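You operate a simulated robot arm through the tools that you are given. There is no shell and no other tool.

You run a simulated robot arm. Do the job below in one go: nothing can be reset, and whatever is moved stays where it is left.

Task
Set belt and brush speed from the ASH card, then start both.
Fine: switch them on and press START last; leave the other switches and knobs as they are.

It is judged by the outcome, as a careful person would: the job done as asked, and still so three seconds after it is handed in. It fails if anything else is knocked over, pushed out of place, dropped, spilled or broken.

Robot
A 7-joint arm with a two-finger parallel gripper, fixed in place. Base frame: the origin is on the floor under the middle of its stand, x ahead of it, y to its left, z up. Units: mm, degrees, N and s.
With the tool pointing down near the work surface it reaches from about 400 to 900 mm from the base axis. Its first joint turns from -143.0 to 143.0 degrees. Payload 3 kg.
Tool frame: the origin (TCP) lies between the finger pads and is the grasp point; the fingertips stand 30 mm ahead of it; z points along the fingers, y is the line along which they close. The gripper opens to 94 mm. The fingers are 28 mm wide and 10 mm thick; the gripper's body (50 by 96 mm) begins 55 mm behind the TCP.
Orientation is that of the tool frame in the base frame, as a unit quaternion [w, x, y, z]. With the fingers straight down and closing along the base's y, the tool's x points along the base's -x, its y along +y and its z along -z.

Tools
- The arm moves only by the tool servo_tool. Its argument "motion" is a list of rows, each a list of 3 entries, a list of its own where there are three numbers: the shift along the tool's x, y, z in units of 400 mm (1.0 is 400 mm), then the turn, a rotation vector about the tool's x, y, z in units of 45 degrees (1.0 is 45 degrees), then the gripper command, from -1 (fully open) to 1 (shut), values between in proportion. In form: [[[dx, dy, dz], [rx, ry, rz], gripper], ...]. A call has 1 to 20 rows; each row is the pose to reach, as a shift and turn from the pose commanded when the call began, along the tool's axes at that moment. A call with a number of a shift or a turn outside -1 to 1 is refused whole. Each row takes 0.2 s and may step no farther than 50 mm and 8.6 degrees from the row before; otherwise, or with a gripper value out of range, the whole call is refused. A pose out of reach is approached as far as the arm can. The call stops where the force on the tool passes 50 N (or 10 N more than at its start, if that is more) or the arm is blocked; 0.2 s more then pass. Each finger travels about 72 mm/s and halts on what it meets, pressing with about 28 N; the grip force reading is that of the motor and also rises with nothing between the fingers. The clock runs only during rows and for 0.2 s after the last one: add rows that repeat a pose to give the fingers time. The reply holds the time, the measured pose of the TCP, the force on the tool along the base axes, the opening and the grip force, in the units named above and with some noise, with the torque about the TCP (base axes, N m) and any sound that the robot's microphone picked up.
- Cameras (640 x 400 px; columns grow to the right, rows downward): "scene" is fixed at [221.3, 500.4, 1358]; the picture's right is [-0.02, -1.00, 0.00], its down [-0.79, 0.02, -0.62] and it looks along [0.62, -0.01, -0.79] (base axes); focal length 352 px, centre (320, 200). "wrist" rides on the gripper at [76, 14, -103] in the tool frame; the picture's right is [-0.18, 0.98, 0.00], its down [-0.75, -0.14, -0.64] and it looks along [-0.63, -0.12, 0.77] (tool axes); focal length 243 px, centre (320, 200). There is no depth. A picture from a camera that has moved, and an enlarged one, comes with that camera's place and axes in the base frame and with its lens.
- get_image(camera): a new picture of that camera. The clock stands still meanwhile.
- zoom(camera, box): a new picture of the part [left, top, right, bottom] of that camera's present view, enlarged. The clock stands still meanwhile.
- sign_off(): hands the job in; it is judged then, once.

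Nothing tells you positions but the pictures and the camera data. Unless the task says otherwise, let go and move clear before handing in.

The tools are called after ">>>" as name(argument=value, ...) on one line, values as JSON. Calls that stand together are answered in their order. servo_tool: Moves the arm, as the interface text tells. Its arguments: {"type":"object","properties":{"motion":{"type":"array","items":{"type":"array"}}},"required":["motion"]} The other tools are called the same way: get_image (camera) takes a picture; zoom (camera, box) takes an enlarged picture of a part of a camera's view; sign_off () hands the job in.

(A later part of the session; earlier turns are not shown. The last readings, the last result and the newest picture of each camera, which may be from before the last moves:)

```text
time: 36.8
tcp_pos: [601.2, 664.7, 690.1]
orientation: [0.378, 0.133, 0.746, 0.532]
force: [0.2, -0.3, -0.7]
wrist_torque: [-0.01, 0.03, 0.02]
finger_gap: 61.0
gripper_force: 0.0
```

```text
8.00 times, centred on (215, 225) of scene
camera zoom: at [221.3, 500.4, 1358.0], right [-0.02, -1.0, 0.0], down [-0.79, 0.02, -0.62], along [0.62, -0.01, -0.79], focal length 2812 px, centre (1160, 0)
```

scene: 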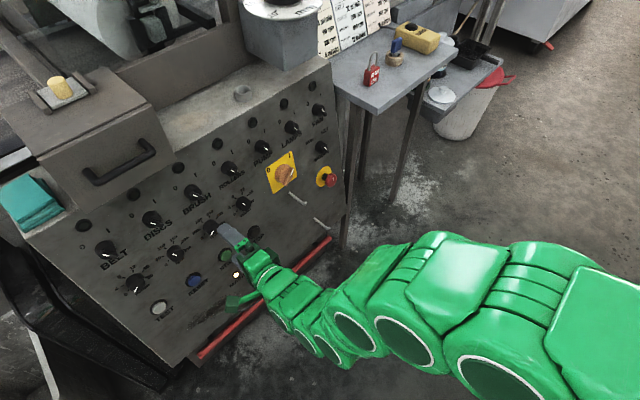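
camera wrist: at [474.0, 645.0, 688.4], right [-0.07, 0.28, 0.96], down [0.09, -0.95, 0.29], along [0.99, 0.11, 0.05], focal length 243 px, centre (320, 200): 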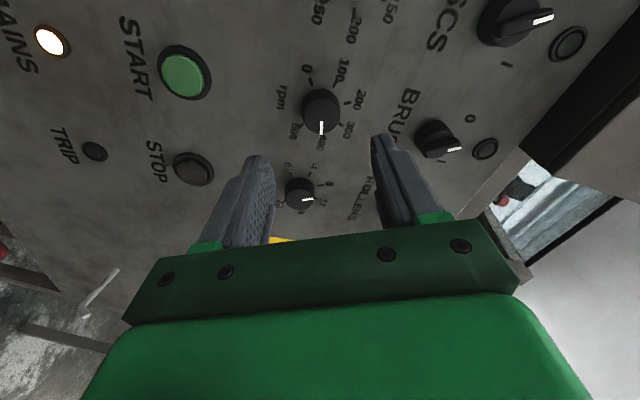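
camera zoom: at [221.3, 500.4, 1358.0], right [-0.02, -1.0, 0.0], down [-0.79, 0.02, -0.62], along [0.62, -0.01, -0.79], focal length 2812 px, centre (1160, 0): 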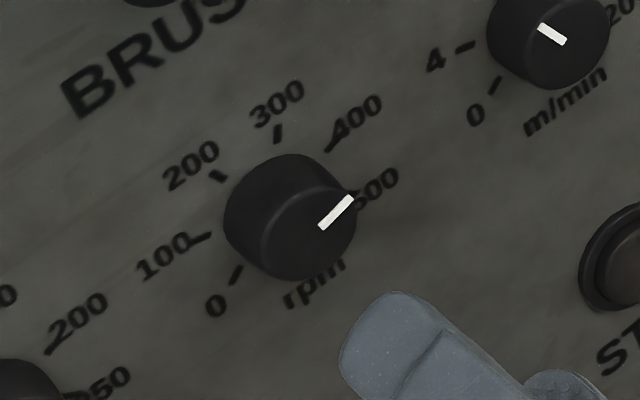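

The brush pointer is at or very near 400. I'll zoom in tighter to measure the remaining error.

>>> zoom(camera="wrist", box=[280, 74, 360, 154])

>>> zoom(camera="scene", box=[192, 210, 232, 240])

```text
5.00 times, centred on (320, 114) of wrist
camera zoom: at [474.0, 645.0, 688.4], right [-0.07, 0.28, 0.96], down [0.09, -0.95, 0.29], along [0.99, 0.11, 0.05], focal length 1213 px, centre (320, 630)
```

zoom: 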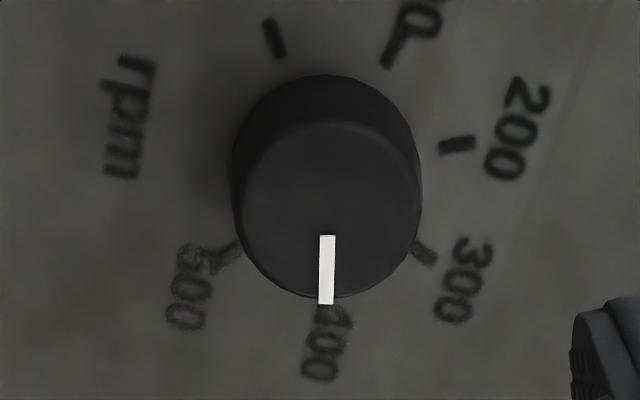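

```text
13.33 times, centred on (212, 225) of scene
camera zoom: at [221.3, 500.4, 1358.0], right [-0.02, -1.0, 0.0], down [-0.79, 0.02, -0.62], along [0.62, -0.01, -0.79], focal length 4686 px, centre (1760, -133)
```

zoom: 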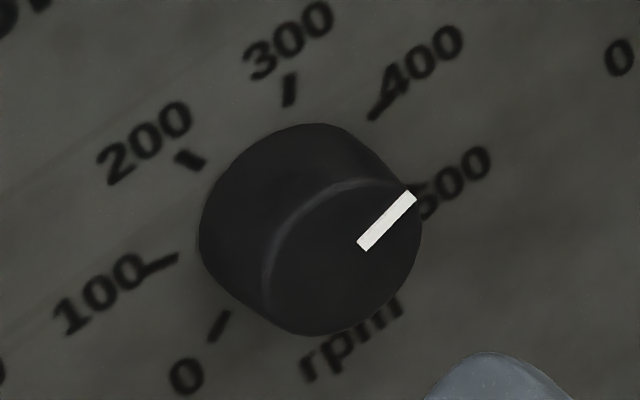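

The brush pointer sits at about 75–76°, which is the 400 mark. Next I'll move sideways, well clear of the panel, to the belt speed dial and roll back toward φ=0.

>>> servo_tool(motion=[[[0.0723, 0.0347, 0.0048], [0, 0, -0.167], -0.3], [[0.1446, 0.0693, 0.0096], [0, 0, -0.333], -0.3], [[0.2169, 0.104, 0.0144], [0, 0, -0.5], -0.3], [[0.2892, 0.1387, 0.0192], [0, 0, -0.667], -0.3], [[0.3615, 0.1733, 0.024], [0, 0, -0.833], -0.3], [[0.4338, 0.208, 0.0288], [0, 0, -1.0], -0.3], [[0.4338, 0.208, 0.0288], [0, 0, -1.0], -0.3]])

>>> servo_tool(motion=[[[0, 0, 0], [0, 0, -0.15], -0.3], [[0, 0, 0], [0, 0, -0.3], -0.3], [[0, 0, 0], [0, 0, -0.444], -0.3], [[0, 0, 0], [0, 0, -0.444], -0.3]])

>>> get_image(camera="wrist")

>>> zoom(camera="wrist", box=[260, 70, 380, 170])

```text
time: 38.4
tcp_pos: [475.2, 810.5, 691.0]
orientation: [0.553, -0.163, 0.74, 0.346]
force: [-0.4, 0.0, 0.4]
wrist_torque: [-0.02, 0.04, 0.01]
finger_gap: 61.2
gripper_force: 0.2
```

```text
time: 39.4
tcp_pos: [474.9, 809.9, 690.0]
orientation: [0.605, -0.289, 0.7, 0.247]
force: [-0.3, 0.0, -0.4]
wrist_torque: [-0.02, 0.04, 0.04]
finger_gap: 61.0
gripper_force: 0.1
```

```text
taken
camera wrist: at [384.3, 741.1, 632.2], right [-0.67, 0.72, 0.18], down [-0.28, -0.47, 0.84], along [0.69, 0.52, 0.51], focal length 243 px, centre (320, 200)
```

wrist: 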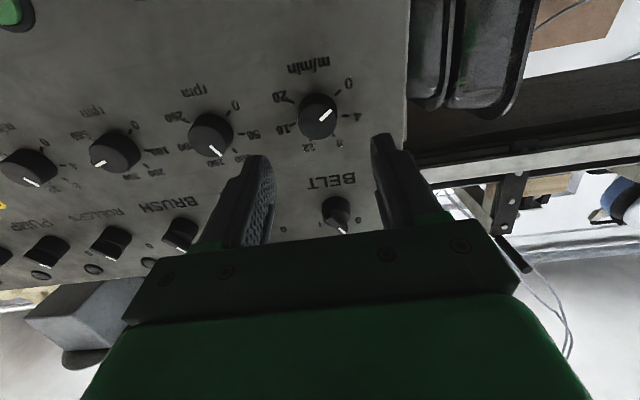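

```text
4.00 times, centred on (320, 120) of wrist
camera zoom: at [384.3, 741.1, 632.2], right [-0.67, 0.72, 0.18], down [-0.28, -0.47, 0.84], along [0.69, 0.52, 0.51], focal length 970 px, centre (320, 520)
```

zoom: 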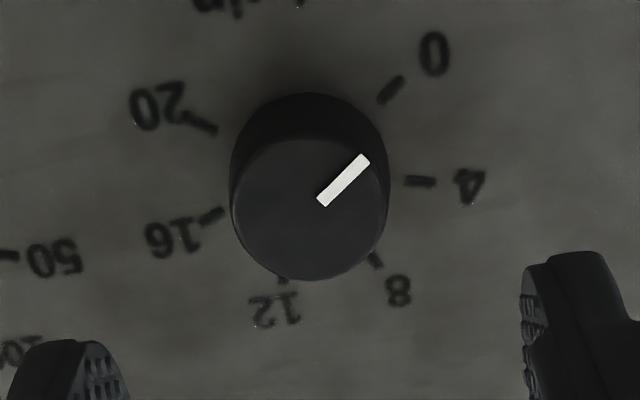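

The belt pointer is at −125° (0), and the knob sits about 2 mm to one side of my axis. I'll correct that, close to 50 mm nearer, and look again.

>>> servo_tool(motion=[[[-0.0008, -0.0055, 0.0], [0, 0, 0], -0.3], [[-0.0008, -0.0055, 0.0625], [0, 0, 0], -0.3], [[-0.0008, -0.0055, 0.125], [0, 0, 0], -0.3], [[-0.0008, -0.0055, 0.125], [0, 0, 0], -0.3]])

>>> zoom(camera="wrist", box=[240, 80, 400, 200])

```text
time: 40.4
tcp_pos: [511.3, 843.4, 684.8]
orientation: [0.603, -0.289, 0.701, 0.246]
force: [0.3, -0.9, 0.2]
wrist_torque: [-0.03, 0.04, 0.01]
finger_gap: 61.1
gripper_force: 0.1
```

```text
3.33 times, centred on (320, 140) of wrist
camera zoom: at [421.0, 773.7, 624.9], right [-0.67, 0.72, 0.18], down [-0.28, -0.47, 0.84], along [0.69, 0.52, 0.51], focal length 809 px, centre (320, 400)
```

zoom: 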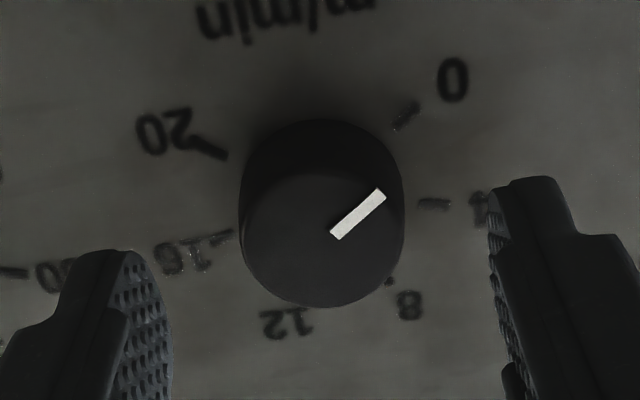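

The knob is centred. I'll advance 19 mm, grip, and turn 45° clockwise.

>>> servo_tool(motion=[[[0, 0, 0.024], [0, 0, 0], -0.3], [[0, 0, 0.0475], [0, 0, 0], -0.3], [[0, 0, 0.0475], [0, 0, 0], 0.2], [[0, 0, 0.0475], [0, 0, 0], 0.6], [[0, 0, 0.0475], [0, 0, 0], 1], [[0, 0, 0.0475], [0, 0, 0], 1]])

```text
time: 41.8
tcp_pos: [524.5, 857.9, 680.7]
orientation: [0.605, -0.288, 0.701, 0.246]
force: [0.2, 9.0, 0.7]
wrist_torque: [0.17, -0.08, 0.21]
finger_gap: 32.6
gripper_force: 44.7
```

The belt knob is gripped with low side load, so I'll turn it 45°.

>>> servo_tool(motion=[[[0, 0, 0], [0, 0, 0.17], 1], [[0, 0, 0], [0, 0, 0.34], 1], [[0, 0, 0], [0, 0, 0.5], 1], [[0, 0, 0], [0, 0, 0.67], 1], [[0, 0, 0], [0, 0, 0.84], 1], [[0, 0, 0], [0, 0, 1.0], 1], [[0, 0, 0], [0, 0, 1.0], 1]])

>>> get_image(camera="wrist")

```text
time: 43.4
tcp_pos: [525.8, 856.2, 681.7]
orientation: [0.463, 0.003, 0.758, 0.459]
force: [-1.6, -21.5, 4.3]
wrist_torque: [-0.37, 0.42, 0.1]
finger_gap: 32.7
gripper_force: 45.0
```

```text
taken
camera wrist: at [403.8, 825.8, 654.4], right [-0.31, 0.49, 0.82], down [0.04, -0.85, 0.52], along [0.95, 0.19, 0.25], focal length 243 px, centre (320, 200)
```

wrist: 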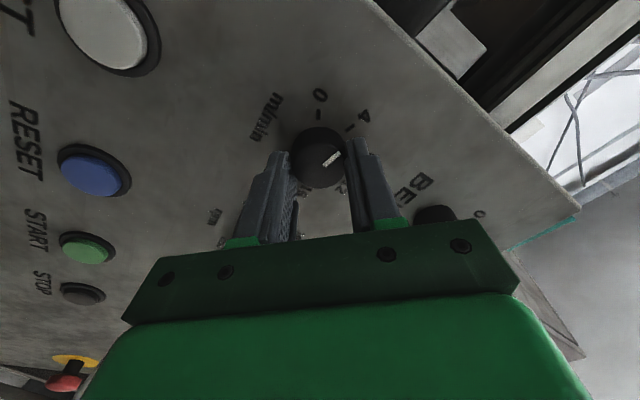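

The knob follows and the load is acceptable. I'll turn another 30° to make 75°.

>>> servo_tool(motion=[[[0, 0, 0], [0, 0, 0.17], 1], [[0, 0, 0], [0, 0, 0.34], 1], [[0, 0, 0], [0, 0, 0.5], 1], [[0, 0, 0], [0, 0, 0.667], 1], [[0, 0, 0], [0, 0, 0.667], 1]])

>>> zoom(camera="wrist", box=[240, 80, 400, 200])

```text
time: 44.6
tcp_pos: [526.5, 855.7, 680.0]
orientation: [0.329, 0.199, 0.731, 0.564]
force: [4.2, -25.1, -8.2]
wrist_torque: [-0.39, 0.15, -0.72]
finger_gap: 32.9
gripper_force: 45.3
```

```text
3.33 times, centred on (320, 140) of wrist
camera zoom: at [398.6, 839.2, 691.0], right [0.05, 0.16, 0.99], down [0.09, -0.98, 0.16], along [0.99, 0.08, -0.07], focal length 809 px, centre (320, 400)
```

zoom: 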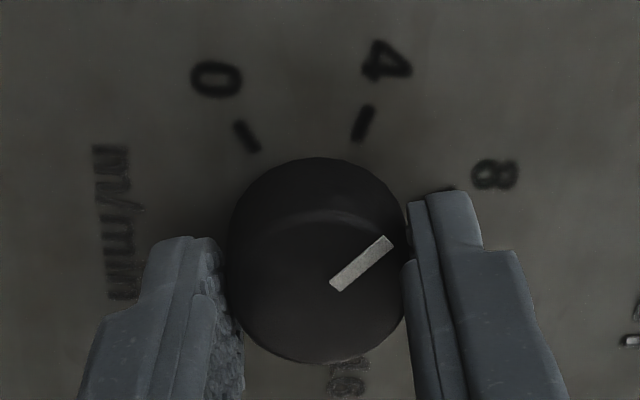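

The belt pointer is now about 75° round, near the 8 mark as expected. I'll release, recentre by about 1 mm, roll back 75° with the fingers open, and check.

>>> servo_tool(motion=[[[0, 0, 0], [0, 0, 0], 0], [[0, 0, 0], [0, 0, 0], 0], [[-0.0013, -0.003, 0], [0, 0, 0], 0], [[-0.0013, -0.003, 0], [0, 0, -0.17], 0], [[-0.0013, -0.003, 0], [0, 0, -0.34], 0], [[-0.0013, -0.003, 0], [0, 0, -0.5], 0], [[-0.0013, -0.003, 0], [0, 0, -0.67], 0], [[-0.0013, -0.003, 0], [0, 0, -0.84], 0], [[-0.0013, -0.003, 0], [0, 0, -1.0], 0]])

>>> servo_tool(motion=[[[0, 0, 0], [0, 0, -0.17], 0], [[0, 0, 0], [0, 0, -0.34], 0], [[0, 0, 0], [0, 0, -0.5], 0], [[0, 0, 0], [0, 0, -0.667], 0], [[0, 0, 0], [0, 0, -0.667], 0]])

>>> zoom(camera="wrist", box=[240, 80, 400, 200])

```text
time: 46.6
tcp_pos: [526.2, 855.4, 681.2]
orientation: [0.521, -0.097, 0.751, 0.394]
force: [-0.2, 0.4, 0.0]
wrist_torque: [-0.02, 0.03, 0.0]
finger_gap: 46.9
gripper_force: 0.0
```

```text
time: 47.8
tcp_pos: [525.1, 856.3, 680.6]
orientation: [0.605, -0.289, 0.7, 0.246]
force: [-1.8, -0.5, 0.3]
wrist_torque: [-0.01, 0.01, -0.02]
finger_gap: 47.1
gripper_force: 0.1
```

```text
3.33 times, centred on (320, 140) of wrist
camera zoom: at [435.2, 786.9, 621.5], right [-0.67, 0.72, 0.18], down [-0.28, -0.47, 0.84], along [0.69, 0.52, 0.51], focal length 809 px, centre (320, 400)
```

zoom: 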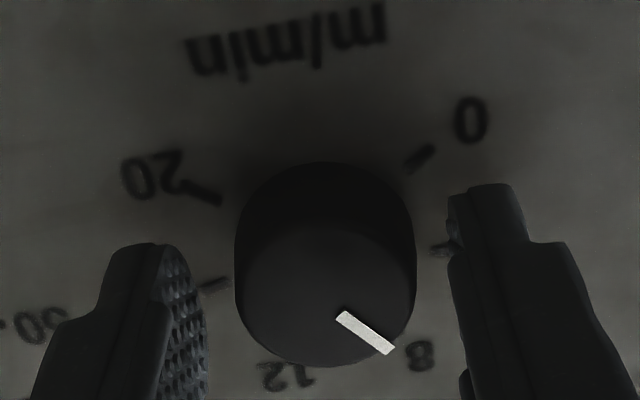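

The pointer now looks nearer the 8 mark than I expected. I'll zoom in closer to measure it before gripping again.

>>> zoom(camera="wrist", box=[280, 110, 360, 190])

>>> zoom(camera="scene", box=[100, 255, 180, 315])

```text
5.00 times, centred on (320, 150) of wrist
camera zoom: at [435.2, 786.9, 621.5], right [-0.67, 0.72, 0.18], down [-0.28, -0.47, 0.84], along [0.69, 0.52, 0.51], focal length 1213 px, centre (320, 450)
```

zoom: 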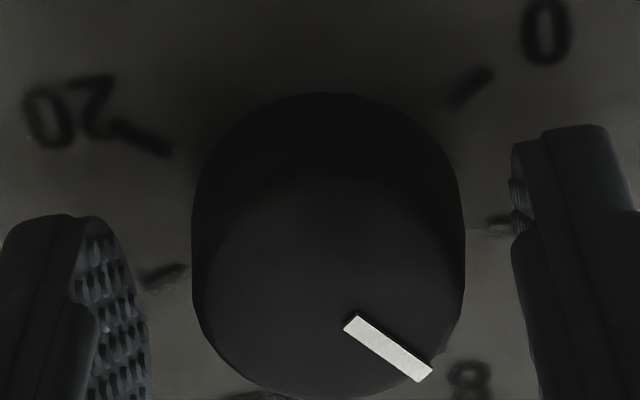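

```text
6.67 times, centred on (140, 285) of scene
camera zoom: at [221.3, 500.4, 1358.0], right [-0.02, -1.0, 0.0], down [-0.79, 0.02, -0.62], along [0.62, -0.01, -0.79], focal length 2343 px, centre (1520, -367)
```

zoom: 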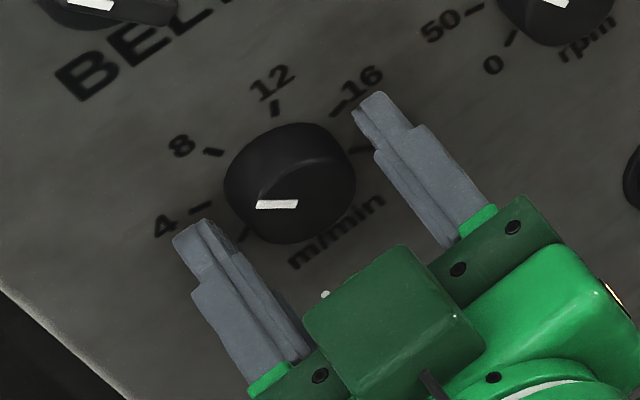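

The scene view confirms the pointer at −41°: it slipped about 10° further when side load was released. It needs another 66° to reach 12, at +25°. I'll recentre using the force pattern, grip again, and turn in two steps, relieving any side load before letting go.

>>> servo_tool(motion=[[[0.0038, 0.0018, 0], [0, 0, 0], 0], [[0.0038, 0.0018, 0], [0, 0, 0], 0], [[0.0038, 0.0018, 0], [0, 0, 0], 0.3], [[0.0038, 0.0018, 0], [0, 0, 0], 1], [[0.0038, 0.0018, 0], [0, 0, 0], 1]])

>>> servo_tool(motion=[[[0, 0, 0], [0, 0, 0.17], 1], [[0, 0, 0], [0, 0, 0.34], 1], [[0, 0, 0], [0, 0, 0.5], 1], [[0, 0, 0], [0, 0, 0.67], 1], [[0, 0, 0], [0, 0, 0.84], 1], [[0, 0, 0], [0, 0, 1.0], 1], [[0, 0, 0], [0, 0, 1.0], 1]])

```text
time: 49.0
tcp_pos: [525.7, 855.9, 679.6]
orientation: [0.604, -0.289, 0.7, 0.247]
force: [-1.1, 2.7, 1.2]
wrist_torque: [0.02, 0.0, 0.04]
finger_gap: 32.2
gripper_force: 44.4
```

```text
time: 50.6
tcp_pos: [523.7, 856.5, 680.0]
orientation: [0.463, 0.001, 0.757, 0.46]
force: [-9.3, 4.1, 9.6]
wrist_torque: [0.5, -0.54, -0.1]
finger_gap: 32.2
gripper_force: 45.3
```

The load stays small. I'll turn the last 21° with a small compensating shift to null the side load.

>>> servo_tool(motion=[[[-0.0003, 0.0015, 0], [0, 0, 0.155], 1], [[-0.0006, 0.003, 0], [0, 0, 0.31], 1], [[-0.001, 0.0043, 0], [0, 0, 0.4667], 1], [[-0.001, 0.0043, 0], [0, 0, 0.4667], 1], [[-0.001, 0.0043, 0], [0, 0, 0.4667], 1]])

>>> zoom(camera="wrist", box=[240, 80, 400, 200])

>>> zoom(camera="scene", box=[100, 255, 180, 315])

```text
time: 51.8
tcp_pos: [524.5, 857.8, 680.0]
orientation: [0.373, 0.14, 0.745, 0.535]
force: [-11.4, -12.9, 1.7]
wrist_torque: [-0.09, 0.12, 0.16]
finger_gap: 32.1
gripper_force: 45.1
```

```text
3.33 times, centred on (320, 140) of wrist
camera zoom: at [396.8, 837.5, 678.3], right [-0.06, 0.27, 0.96], down [0.09, -0.96, 0.27], along [0.99, 0.1, 0.03], focal length 809 px, centre (320, 400)
```

zoom: 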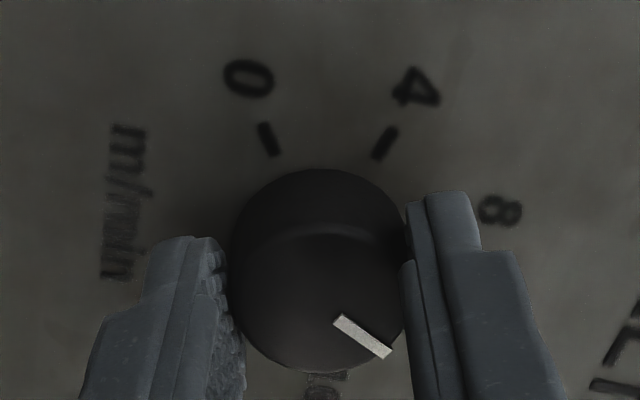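

```text
6.67 times, centred on (140, 285) of scene
camera zoom: at [221.3, 500.4, 1358.0], right [-0.02, -1.0, 0.0], down [-0.79, 0.02, -0.62], along [0.62, -0.01, -0.79], focal length 2343 px, centre (1520, -367)
```

zoom: 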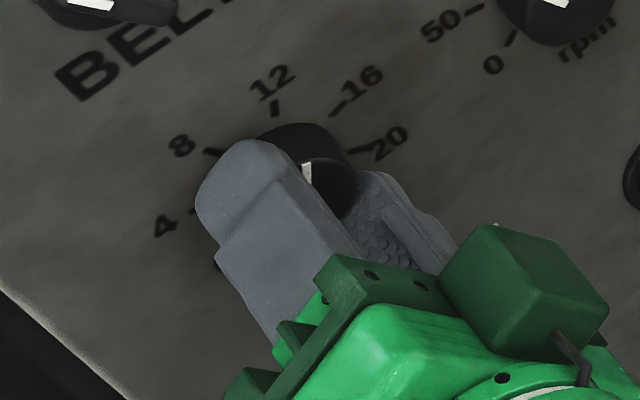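

The pointer is at about 26° (the 12 mark is at 25°) and the lateral load is nearly zero. I'll release gently, back off, and verify.

>>> servo_tool(motion=[[[0, 0, -0.0025], [0, 0, 0], 1], [[0, 0, -0.0025], [0, 0, 0], 0.28], [[0, 0, -0.0025], [0, 0, 0], 0], [[0, 0, -0.0025], [0, 0, 0], -0.3], [[0, 0, -0.05], [0, 0, 0], -0.3], [[0, 0, -0.125], [0, 0, 0], -0.3], [[0, 0, -0.2], [0, 0, 0], -0.3], [[0, 0, -0.2], [0, 0, 0], -0.3]])

>>> zoom(camera="wrist", box=[280, 74, 360, 154])

>>> zoom(camera="scene", box=[115, 265, 155, 295])

>>> get_image(camera="wrist")

```text
time: 53.6
tcp_pos: [468.8, 801.0, 693.8]
orientation: [0.372, 0.141, 0.745, 0.536]
force: [-0.1, -0.2, 0.1]
wrist_torque: [0.01, -0.02, -0.03]
finger_gap: 61.2
gripper_force: 0.0
```

```text
5.00 times, centred on (320, 114) of wrist
camera zoom: at [341.4, 782.3, 690.9], right [-0.06, 0.27, 0.96], down [0.09, -0.96, 0.27], along [0.99, 0.1, 0.04], focal length 1213 px, centre (320, 630)
```

zoom: 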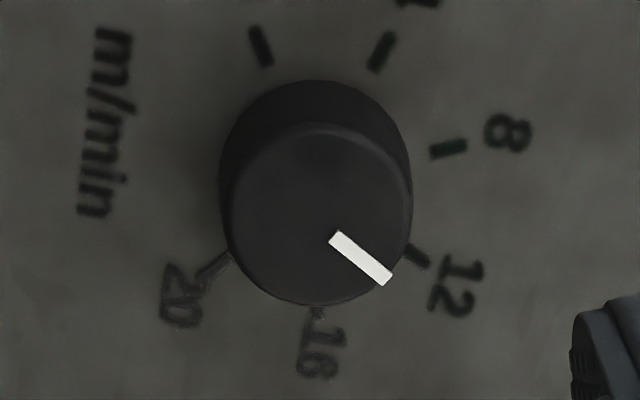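

```text
13.33 times, centred on (135, 280) of scene
camera zoom: at [221.3, 500.4, 1358.0], right [-0.02, -1.0, 0.0], down [-0.79, 0.02, -0.62], along [0.62, -0.01, -0.79], focal length 4686 px, centre (2787, -867)
```

zoom: 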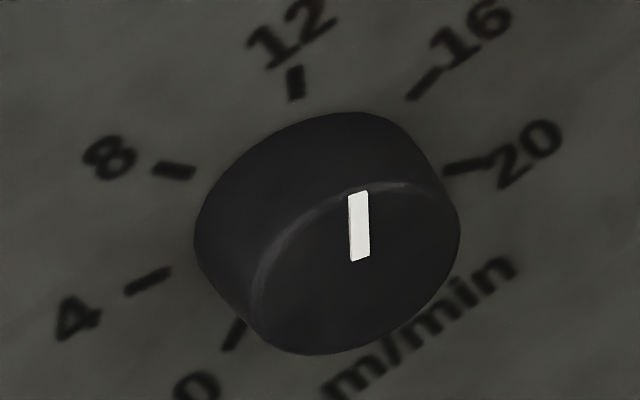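

```text
taken
camera wrist: at [341.4, 782.3, 690.9], right [-0.06, 0.27, 0.96], down [0.09, -0.96, 0.27], along [0.99, 0.1, 0.04], focal length 243 px, centre (320, 200)
```

wrist: 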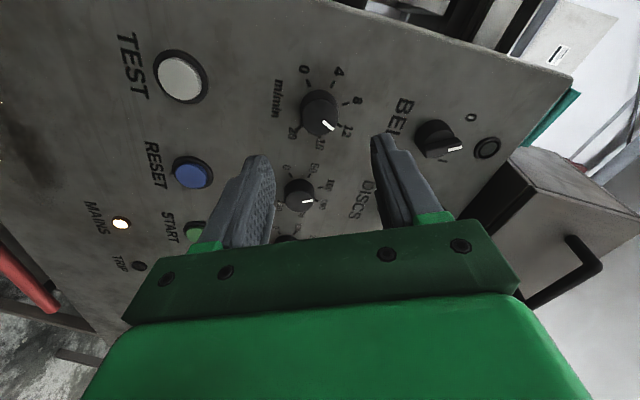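

Both speed dials now read correctly, with belt at 12 and brush at 400. Next come the switches, so I'll look closely at the BELT switch from here.

>>> zoom(camera="wrist", box=[390, 90, 510, 180])

```text
4.44 times, centred on (450, 135) of wrist
camera zoom: at [341.4, 782.3, 690.9], right [-0.06, 0.27, 0.96], down [0.09, -0.96, 0.27], along [0.99, 0.1, 0.04], focal length 1078 px, centre (-258, 489)
```

zoom: 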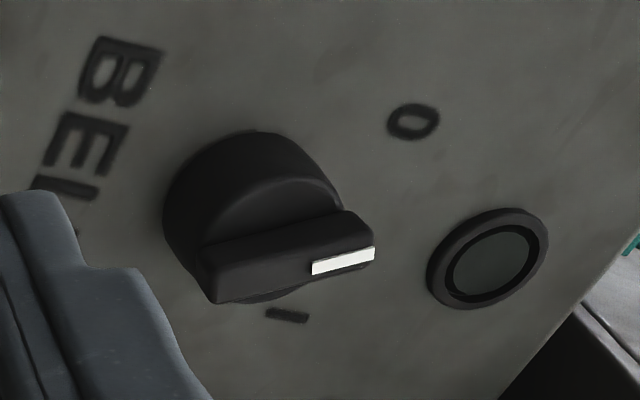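

The BELT switch is a round body with a raised bar, and it's in the same column about 115 mm above the speed dial. I'll move up in front of it at a safe standoff while rolling toward φ=−45°, the grip angle for the 0 position.

>>> servo_tool(motion=[[[-0.02, 0.044, 0], [0, 0, -0.167], -0.3], [[-0.039, 0.0875, 0], [0, 0, -0.333], -0.3], [[-0.0585, 0.131, 0], [0, 0, -0.5], -0.3], [[-0.078, 0.175, 0], [0, 0, -0.667], -0.3], [[-0.0975, 0.219, 0], [0, 0, -0.833], -0.3], [[-0.117, 0.2625, 0], [0, 0, -1.0], -0.3], [[-0.117, 0.2625, 0], [0, 0, -1.0], -0.3]])

>>> servo_tool(motion=[[[0, 0, 0], [0, 0, -0.17], -0.3], [[0, 0, 0], [0, 0, -0.34], -0.3], [[0, 0, 0], [0, 0, -0.464], -0.3], [[0, 0, 0], [0, 0, -0.464], -0.3]])

>>> get_image(camera="wrist")

>>> zoom(camera="wrist", box=[260, 60, 380, 160])

```text
time: 55.2
tcp_pos: [478.5, 814.7, 807.0]
orientation: [0.549, -0.155, 0.742, 0.352]
force: [-0.8, 0.1, 1.2]
wrist_torque: [0.03, 0.01, 0.02]
finger_gap: 61.0
gripper_force: 0.0
```

```text
time: 56.2
tcp_pos: [479.5, 814.4, 806.1]
orientation: [0.604, -0.288, 0.701, 0.247]
force: [-0.2, 1.0, 0.0]
wrist_torque: [-0.02, 0.01, 0.0]
finger_gap: 61.0
gripper_force: 0.1
```

```text
taken
camera wrist: at [389.4, 745.0, 747.0], right [-0.67, 0.72, 0.18], down [-0.27, -0.47, 0.84], along [0.69, 0.51, 0.51], focal length 243 px, centre (320, 200)
```

wrist: 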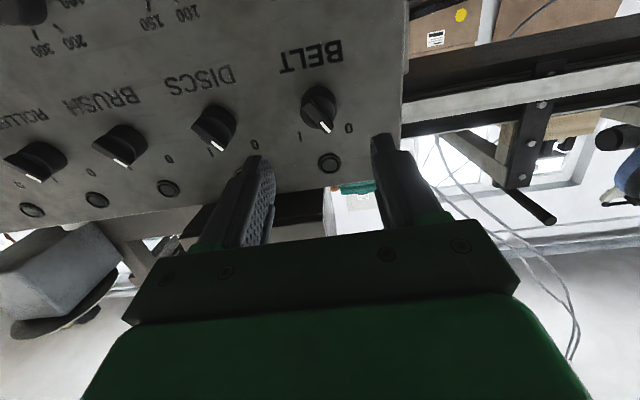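

```text
4.00 times, centred on (320, 110) of wrist
camera zoom: at [389.4, 745.0, 747.0], right [-0.67, 0.72, 0.18], down [-0.27, -0.47, 0.84], along [0.69, 0.51, 0.51], focal length 970 px, centre (320, 560)
```

zoom: 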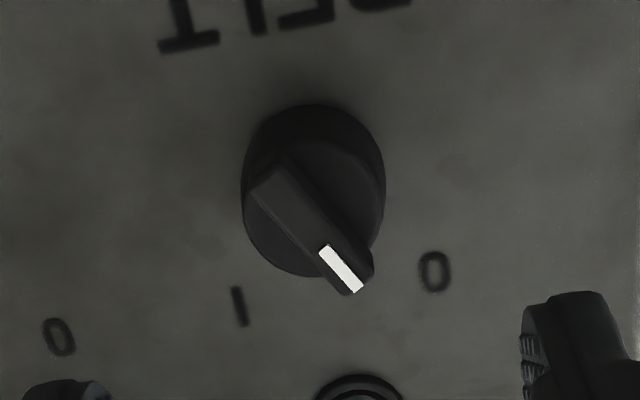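

I'm in front of the BELT switch with the axis nearly centred. I'll zoom in to measure the bar's angle exactly, since it decides the grip orientation.

>>> zoom(camera="wrist", box=[290, 80, 370, 140])

>>> zoom(camera="scene", box=[80, 225, 130, 265])

>>> zoom(camera="scene", box=[170, 170, 220, 210])

```text
6.67 times, centred on (330, 110) of wrist
camera zoom: at [389.4, 745.0, 747.0], right [-0.67, 0.72, 0.18], down [-0.27, -0.47, 0.84], along [0.69, 0.51, 0.51], focal length 1618 px, centre (253, 800)
```

zoom: 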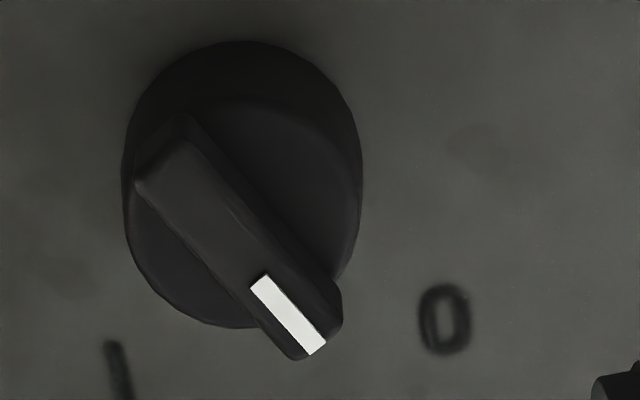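

```text
10.00 times, centred on (105, 245) of scene
camera zoom: at [221.3, 500.4, 1358.0], right [-0.02, -1.0, 0.0], down [-0.79, 0.02, -0.62], along [0.62, -0.01, -0.79], focal length 3515 px, centre (2470, -250)
```

zoom: 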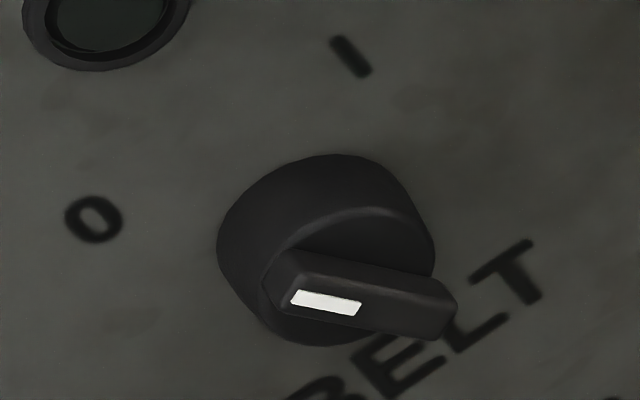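

```text
10.00 times, centred on (195, 190) of scene
camera zoom: at [221.3, 500.4, 1358.0], right [-0.02, -1.0, 0.0], down [-0.79, 0.02, -0.62], along [0.62, -0.01, -0.79], focal length 3515 px, centre (1570, 300)
```

zoom: 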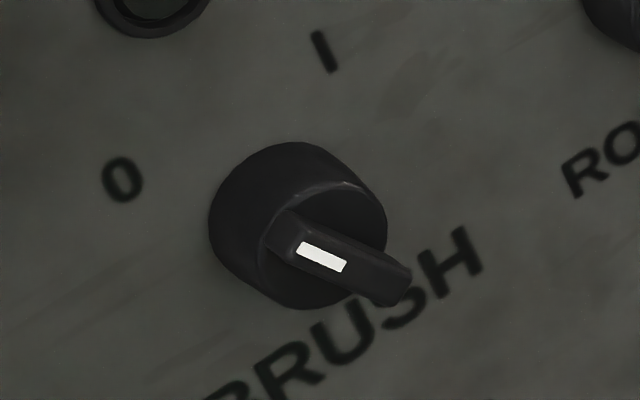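

The bar sits at −30°, its top is about 32 mm off the panel, and the body is about 14 mm high. I'll roll to φ=−30° with a 1 mm recentre and check the view before going in.

>>> servo_tool(motion=[[[0.0025, -0.0013, 0], [0, 0, -0.167], -0.3], [[0.0025, -0.0013, 0], [0, 0, -0.333], -0.3], [[0.0025, -0.0013, 0], [0, 0, -0.5], -0.3], [[0.0025, -0.0013, 0], [0, 0, -0.667], -0.3], [[0.0025, -0.0013, 0], [0, 0, -0.667], -0.3]])

>>> servo_tool(motion=[[[0, 0, 0.06], [0, 0, 0], -0.3], [[0, 0, 0.12], [0, 0, 0], -0.3], [[0, 0, 0.12], [0, 0, 0], -0.3]])

>>> zoom(camera="wrist", box=[240, 80, 400, 200])

```text
time: 57.4
tcp_pos: [480.0, 814.0, 805.1]
orientation: [0.647, -0.461, 0.602, 0.083]
force: [-0.2, 0.3, -0.1]
wrist_torque: [-0.01, 0.0, -0.01]
finger_gap: 61.0
gripper_force: 0.1
```

```text
time: 58.2
tcp_pos: [513.8, 848.5, 796.1]
orientation: [0.648, -0.459, 0.603, 0.081]
force: [0.4, 0.1, 0.3]
wrist_torque: [0.0, -0.04, -0.01]
finger_gap: 61.0
gripper_force: 0.1
```

```text
3.33 times, centred on (320, 140) of wrist
camera zoom: at [452.1, 749.7, 742.3], right [-0.7, 0.64, -0.33], down [-0.56, -0.19, 0.81], along [0.45, 0.75, 0.48], focal length 809 px, centre (320, 400)
```

zoom: 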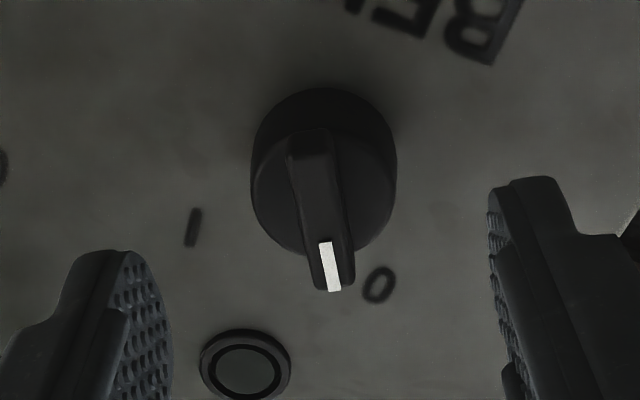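

The bar is aligned with the fingers and centred within about 0.6 mm. I'll advance 22 mm so the pads straddle the bar above the body, then close.

>>> servo_tool(motion=[[[0, 0.0015, 0.0275], [0, 0, 0], -0.2], [[0, 0.0015, 0.055], [0, 0, 0], 0], [[0, 0.0015, 0.055], [0, 0, 0], 0.4], [[0, 0.0015, 0.055], [0, 0, 0], 0.7], [[0, 0.0015, 0.055], [0, 0, 0], 1], [[0, 0.0015, 0.055], [0, 0, 0], 1]])

>>> zoom(camera="wrist", box=[240, 80, 400, 200])

```text
time: 59.4
tcp_pos: [527.6, 862.4, 796.3]
orientation: [0.647, -0.461, 0.602, 0.082]
force: [-15.3, -26.5, 11.7]
wrist_torque: [-0.24, 0.27, 0.24]
finger_gap: 9.1
gripper_force: 43.1
stopped in row 5: the force on the tool passed its limit at 51 N (the readings are from after the stop); the commanded pose is now the measured one
```

```text
3.33 times, centred on (320, 140) of wrist
camera zoom: at [466.0, 765.0, 739.6], right [-0.7, 0.64, -0.33], down [-0.56, -0.19, 0.81], along [0.45, 0.75, 0.48], focal length 809 px, centre (320, 400)
```

zoom: 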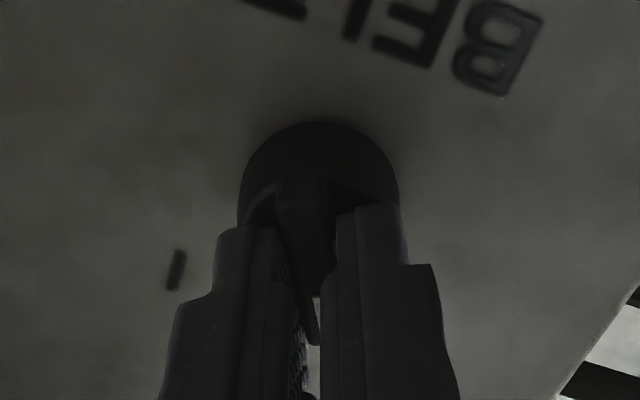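

The fingers closed on the 9 mm bar and an axial load of about 31 N tripped the limit. I'll relieve it by easing back slightly, then check the force again.

>>> servo_tool(motion=[[[0, 0, -0.004], [0, 0, 0], 1], [[0, 0, -0.004], [0, 0, 0], 1]])

```text
time: 60.0
tcp_pos: [527.1, 861.8, 794.4]
orientation: [0.647, -0.46, 0.602, 0.081]
force: [17.2, 23.5, -0.8]
wrist_torque: [-0.02, 0.18, 0.47]
finger_gap: 9.2
gripper_force: 43.1
```

The axial stiffness is about 37 N/mm, so +0.75 mm should null it. I'll do that and begin turning clockwise, 24° first.

>>> servo_tool(motion=[[[0, 0, 0.0019], [0, 0, 0], 1], [[0, 0, 0.0019], [0, 0, 0], 1], [[0, 0, 0.0019], [0, 0, 0.13], 1], [[0, 0, 0.0019], [0, 0, 0.26], 1], [[0, 0, 0.0019], [0, 0, 0.4], 1], [[0, 0, 0.0019], [0, 0, 0.533], 1], [[0, 0, 0.0019], [0, 0, 0.533], 1]])

>>> get_image(camera="wrist")

```text
time: 61.6
tcp_pos: [527.9, 860.6, 796.1]
orientation: [0.617, -0.322, 0.685, 0.214]
force: [-2.6, -32.1, 14.2]
wrist_torque: [0.47, -0.56, -0.15]
finger_gap: 9.2
gripper_force: 42.9
```

```text
taken
camera wrist: at [443.6, 786.6, 735.5], right [-0.69, 0.72, 0.08], down [-0.33, -0.41, 0.85], along [0.64, 0.56, 0.52], focal length 243 px, centre (320, 200)
```

wrist: 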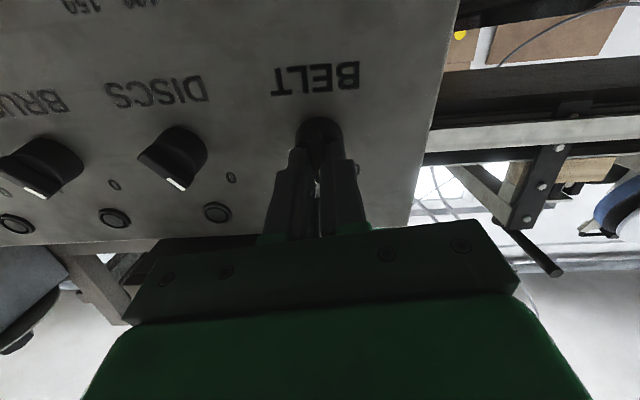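

The bar follows the fingers. I'll relieve the small accumulated loads and continue turning.

>>> servo_tool(motion=[[[-0.0009, -0.0018, -0.0018], [0, 0, 0], 1], [[-0.0009, -0.0018, -0.0018], [0, 0, 0.11], 1], [[-0.0009, -0.0018, -0.0018], [0, 0, 0.22], 1], [[-0.0009, -0.0018, -0.0018], [0, 0, 0.33], 1], [[-0.0009, -0.0018, -0.0018], [0, 0, 0.4], 1], [[-0.0009, -0.0018, -0.0018], [0, 0, 0.4], 1]])

```text
time: 63.0
tcp_pos: [529.2, 861.1, 795.9]
orientation: [0.575, -0.211, 0.728, 0.308]
force: [32.0, 6.4, 1.4]
wrist_torque: [0.24, -0.39, -0.42]
finger_gap: 8.9
gripper_force: 42.8
```

I'm two-thirds of the way round. I'll trim again and turn the remaining 18° to +30°.

>>> servo_tool(motion=[[[-0.0009, -0.0019, 0.0016], [0, 0, 0], 1], [[-0.0009, -0.0019, 0.0016], [0, 0, 0.1], 1], [[-0.0009, -0.0019, 0.0016], [0, 0, 0.2], 1], [[-0.0009, -0.0019, 0.0016], [0, 0, 0.3], 1], [[-0.0009, -0.0019, 0.0016], [0, 0, 0.4], 1], [[-0.0009, -0.0019, 0.0016], [0, 0, 0.4], 1]])

>>> get_image(camera="wrist")

>>> zoom(camera="wrist", box=[240, 80, 400, 200])

```text
time: 64.4
tcp_pos: [530.8, 859.4, 795.3]
orientation: [0.52, -0.096, 0.752, 0.394]
force: [10.4, -36.6, 6.6]
wrist_torque: [0.17, -0.52, -1.3]
finger_gap: 9.2
gripper_force: 42.7
```

```text
taken
camera wrist: at [415.4, 818.7, 753.4], right [-0.46, 0.61, 0.64], down [-0.04, -0.74, 0.67], along [0.89, 0.28, 0.37], focal length 243 px, centre (320, 200)
```

wrist: 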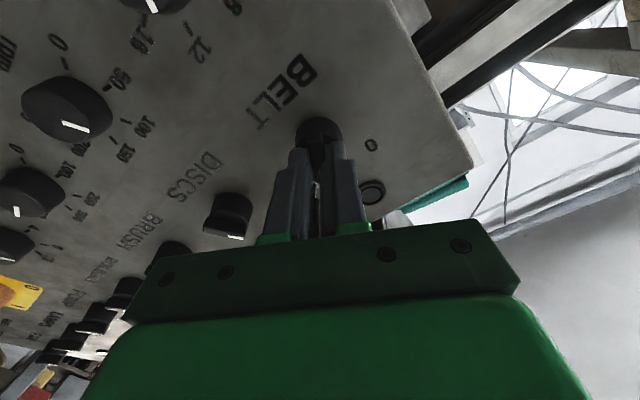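

```text
3.33 times, centred on (320, 140) of wrist
camera zoom: at [415.4, 818.7, 753.4], right [-0.46, 0.61, 0.64], down [-0.04, -0.74, 0.67], along [0.89, 0.28, 0.37], focal length 809 px, centre (320, 400)
```

zoom: 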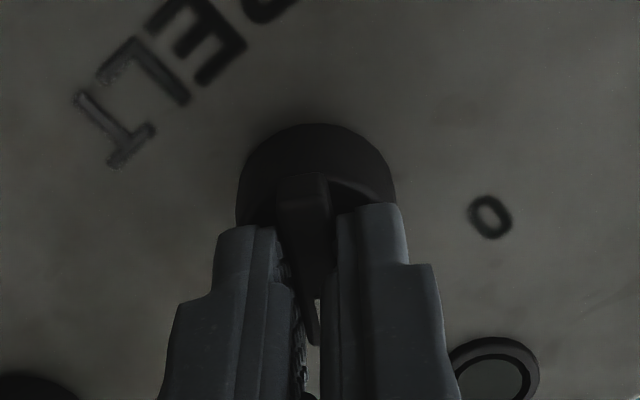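

The bar is at +30° with no stop torque felt, and some side load remains. I'll relieve it before releasing so the switch doesn't kick back.

>>> servo_tool(motion=[[[-0.0012, -0.0022, -0.0013], [0, 0, 0], 1], [[-0.0012, -0.0022, -0.0013], [0, 0, 0], 1]])

```text
time: 65.0
tcp_pos: [529.9, 860.4, 795.7]
orientation: [0.518, -0.097, 0.752, 0.395]
force: [32.2, 7.4, -9.2]
wrist_torque: [-0.41, 0.25, -0.45]
finger_gap: 8.8
gripper_force: 42.7
```

>>> servo_tool(motion=[[[-0.0006, -0.0011, 0.0009], [0, 0, 0], 1], [[-0.0006, -0.0011, 0.0009], [0, 0, 0], 1]])

```text
time: 65.6
tcp_pos: [528.6, 860.2, 794.3]
orientation: [0.518, -0.097, 0.752, 0.395]
force: [17.6, -4.9, -6.2]
wrist_torque: [-0.23, 0.03, -0.61]
finger_gap: 8.7
gripper_force: 42.6
```

The loads are now modest. I'll open, back straight off, and check the BELT switch position.

>>> servo_tool(motion=[[[0, 0, 0], [0, 0, 0], 0.5], [[0, 0, 0], [0, 0, 0], 0], [[0, 0, 0], [0, 0, 0], -0.3], [[0, 0, -0.05], [0, 0, 0], -0.3], [[0, 0, -0.12], [0, 0, 0], -0.3], [[0, 0, -0.175], [0, 0, 0], -0.3], [[0, 0, -0.175], [0, 0, 0], -0.3]])

>>> get_image(camera="wrist")

>>> zoom(camera="wrist", box=[260, 60, 380, 160])

>>> zoom(camera="scene", box=[80, 225, 130, 265])

```text
time: 67.2
tcp_pos: [479.7, 811.6, 805.8]
orientation: [0.519, -0.095, 0.752, 0.394]
force: [0.0, -0.1, 0.5]
wrist_torque: [0.03, -0.02, 0.02]
finger_gap: 60.9
gripper_force: 0.0
```

```text
taken
camera wrist: at [366.5, 769.5, 764.0], right [-0.46, 0.61, 0.64], down [-0.04, -0.74, 0.67], along [0.88, 0.29, 0.37], focal length 243 px, centre (320, 200)
```

wrist: 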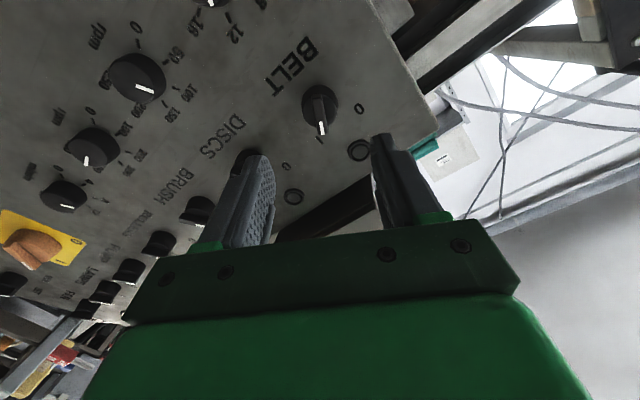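

```text
4.00 times, centred on (320, 110) of wrist
camera zoom: at [366.5, 769.5, 764.0], right [-0.46, 0.61, 0.64], down [-0.04, -0.74, 0.67], along [0.88, 0.29, 0.37], focal length 970 px, centre (320, 560)
```

zoom: 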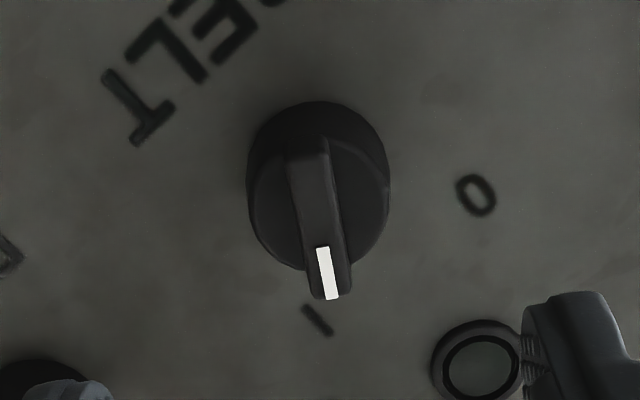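

```text
10.00 times, centred on (105, 245) of scene
camera zoom: at [221.3, 500.4, 1358.0], right [-0.02, -1.0, 0.0], down [-0.79, 0.02, -0.62], along [0.62, -0.01, -0.79], focal length 3515 px, centre (2470, -250)
```

zoom: 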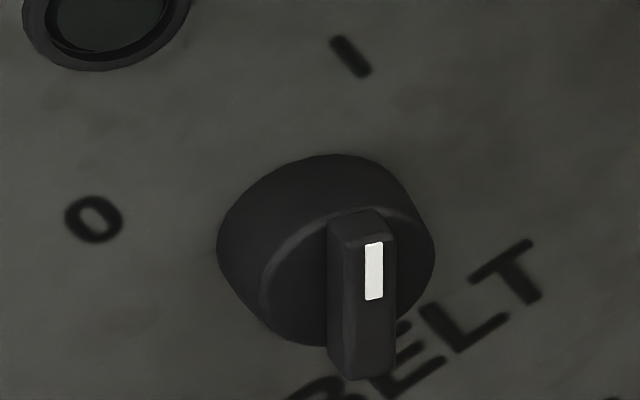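

BELT now points to I, at about +30°, mirroring the 0 position. Next I'll move across at a safe standoff to the BRUSH switch and roll back to φ=−30°.

>>> servo_tool(motion=[[[-0.039, -0.0692, 0], [0, 0, -0.167], -0.3], [[-0.0779, -0.1383, 0], [0, 0, -0.333], -0.3], [[-0.1169, -0.2075, 0], [0, 0, -0.5], -0.3], [[-0.1559, -0.2767, 0], [0, 0, -0.667], -0.3], [[-0.1948, -0.3458, 0], [0, 0, -0.833], -0.3], [[-0.2338, -0.415, 0], [0, 0, -1.0], -0.3], [[-0.2338, -0.415, 0], [0, 0, -1.0], -0.3]])

>>> servo_tool(motion=[[[0, 0, 0], [0, 0, -0.167], -0.3], [[0, 0, 0], [0, 0, -0.333], -0.3], [[0, 0, 0], [0, 0, -0.333], -0.3]])

>>> get_image(camera="wrist")

>>> zoom(camera="wrist", box=[260, 60, 380, 160])

```text
time: 68.8
tcp_pos: [613.5, 675.0, 803.6]
orientation: [0.631, -0.377, 0.657, 0.166]
force: [-0.2, 0.6, -1.2]
wrist_torque: [0.01, -0.02, -0.01]
finger_gap: 61.3
gripper_force: 0.1
```

```text
time: 69.6
tcp_pos: [614.0, 673.8, 805.4]
orientation: [0.647, -0.46, 0.602, 0.081]
force: [0.5, 0.4, -0.7]
wrist_torque: [0.0, 0.02, -0.01]
finger_gap: 61.3
gripper_force: 0.0
```

```text
taken
camera wrist: at [552.1, 577.8, 748.6], right [-0.7, 0.64, -0.33], down [-0.56, -0.19, 0.81], along [0.45, 0.75, 0.48], focal length 243 px, centre (320, 200)
```

wrist: 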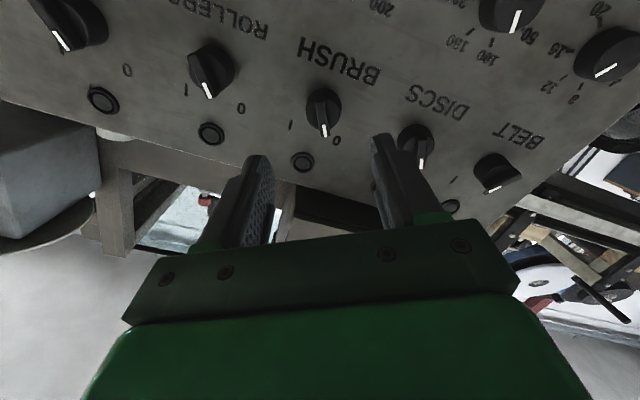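

```text
4.00 times, centred on (320, 110) of wrist
camera zoom: at [552.1, 577.8, 748.6], right [-0.7, 0.64, -0.33], down [-0.56, -0.19, 0.81], along [0.45, 0.75, 0.48], focal length 970 px, centre (320, 560)
```

zoom: 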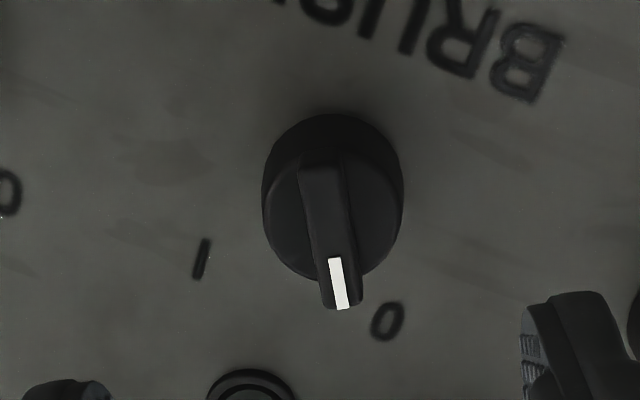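

The BRUSH bar is aligned at −30° but sits about 2.4 mm to one side. I'll correct that and approach to 73 mm for a closer check.

>>> servo_tool(motion=[[[0.001, 0.006, 0], [0, 0, 0], -0.3], [[0.001, 0.006, 0.0613], [0, 0, 0], -0.3], [[0.001, 0.006, 0.1225], [0, 0, 0], -0.3], [[0.001, 0.006, 0.1225], [0, 0, 0], -0.3]])

>>> zoom(camera="wrist", box=[240, 80, 400, 200])

```text
time: 70.6
tcp_pos: [647.4, 710.5, 796.1]
orientation: [0.647, -0.459, 0.603, 0.081]
force: [-0.4, 0.9, -0.1]
wrist_torque: [-0.01, 0.0, -0.01]
finger_gap: 61.0
gripper_force: 0.1
```

```text
3.33 times, centred on (320, 140) of wrist
camera zoom: at [585.1, 612.4, 739.7], right [-0.7, 0.64, -0.33], down [-0.56, -0.19, 0.81], along [0.45, 0.75, 0.48], focal length 809 px, centre (320, 400)
```

zoom: 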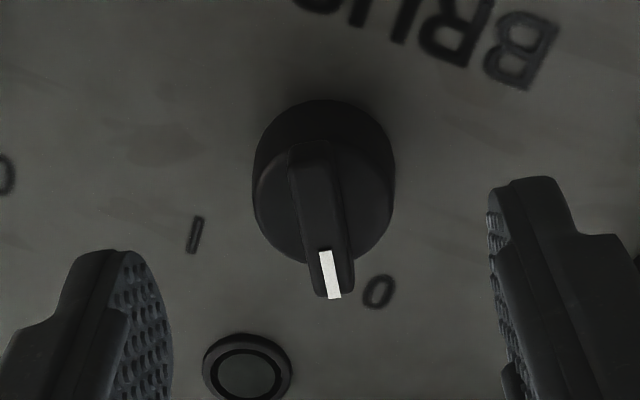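

The BRUSH bar is well centred now. I'll advance 20.5 mm and close progressively.

>>> servo_tool(motion=[[[0, 0.0015, 0.0256], [0, 0, 0], -0.2], [[0, 0.0015, 0.0513], [0, 0, 0], 0], [[0, 0.0015, 0.0513], [0, 0, 0], 0.4], [[0, 0.0015, 0.0513], [0, 0, 0], 0.7], [[0, 0.0015, 0.0513], [0, 0, 0], 0.78], [[0, 0.0015, 0.0513], [0, 0, 0], 0.84]])

```text
time: 72.0
tcp_pos: [661.0, 724.8, 793.7]
orientation: [0.647, -0.459, 0.603, 0.082]
force: [1.2, -3.1, 2.3]
wrist_torque: [0.11, 0.01, 0.28]
finger_gap: 9.0
gripper_force: 42.3
```

It's gripped with almost no load. I'll turn clockwise, 24° first.

>>> servo_tool(motion=[[[0, 0, 0], [0, 0, 0.13], 1], [[0, 0, 0], [0, 0, 0.26], 1], [[0, 0, 0], [0, 0, 0.4], 1], [[0, 0, 0], [0, 0, 0.533], 1], [[0, 0, 0], [0, 0, 0.533], 1]])

```text
time: 73.2
tcp_pos: [660.9, 725.2, 792.4]
orientation: [0.617, -0.323, 0.685, 0.215]
force: [-5.2, -10.6, 6.9]
wrist_torque: [-0.39, 0.42, 0.02]
finger_gap: 9.1
gripper_force: 42.6
```

The load is small and the centring is good. I'll continue the remaining 36°.

>>> servo_tool(motion=[[[0, 0, 0], [0, 0, 0.13], 1], [[0, 0, 0], [0, 0, 0.26], 1], [[0, 0, 0], [0, 0, 0.4], 1], [[0, 0, 0], [0, 0, 0.4], 1]])

>>> servo_tool(motion=[[[0, 0, 0], [0, 0, 0.13], 1], [[0, 0, 0], [0, 0, 0.26], 1], [[0, 0, 0], [0, 0, 0.4], 1], [[0, 0, 0], [0, 0, 0.4], 1]])

```text
time: 74.2
tcp_pos: [661.8, 724.6, 791.9]
orientation: [0.575, -0.213, 0.727, 0.309]
force: [2.9, 4.2, 8.9]
wrist_torque: [-0.47, 0.51, 0.27]
finger_gap: 8.7
gripper_force: 43.4
```

```text
time: 75.2
tcp_pos: [660.5, 725.5, 793.4]
orientation: [0.52, -0.096, 0.751, 0.395]
force: [3.7, 12.9, 16.7]
wrist_torque: [0.57, -0.69, -0.23]
finger_gap: 9.1
gripper_force: 42.2
```

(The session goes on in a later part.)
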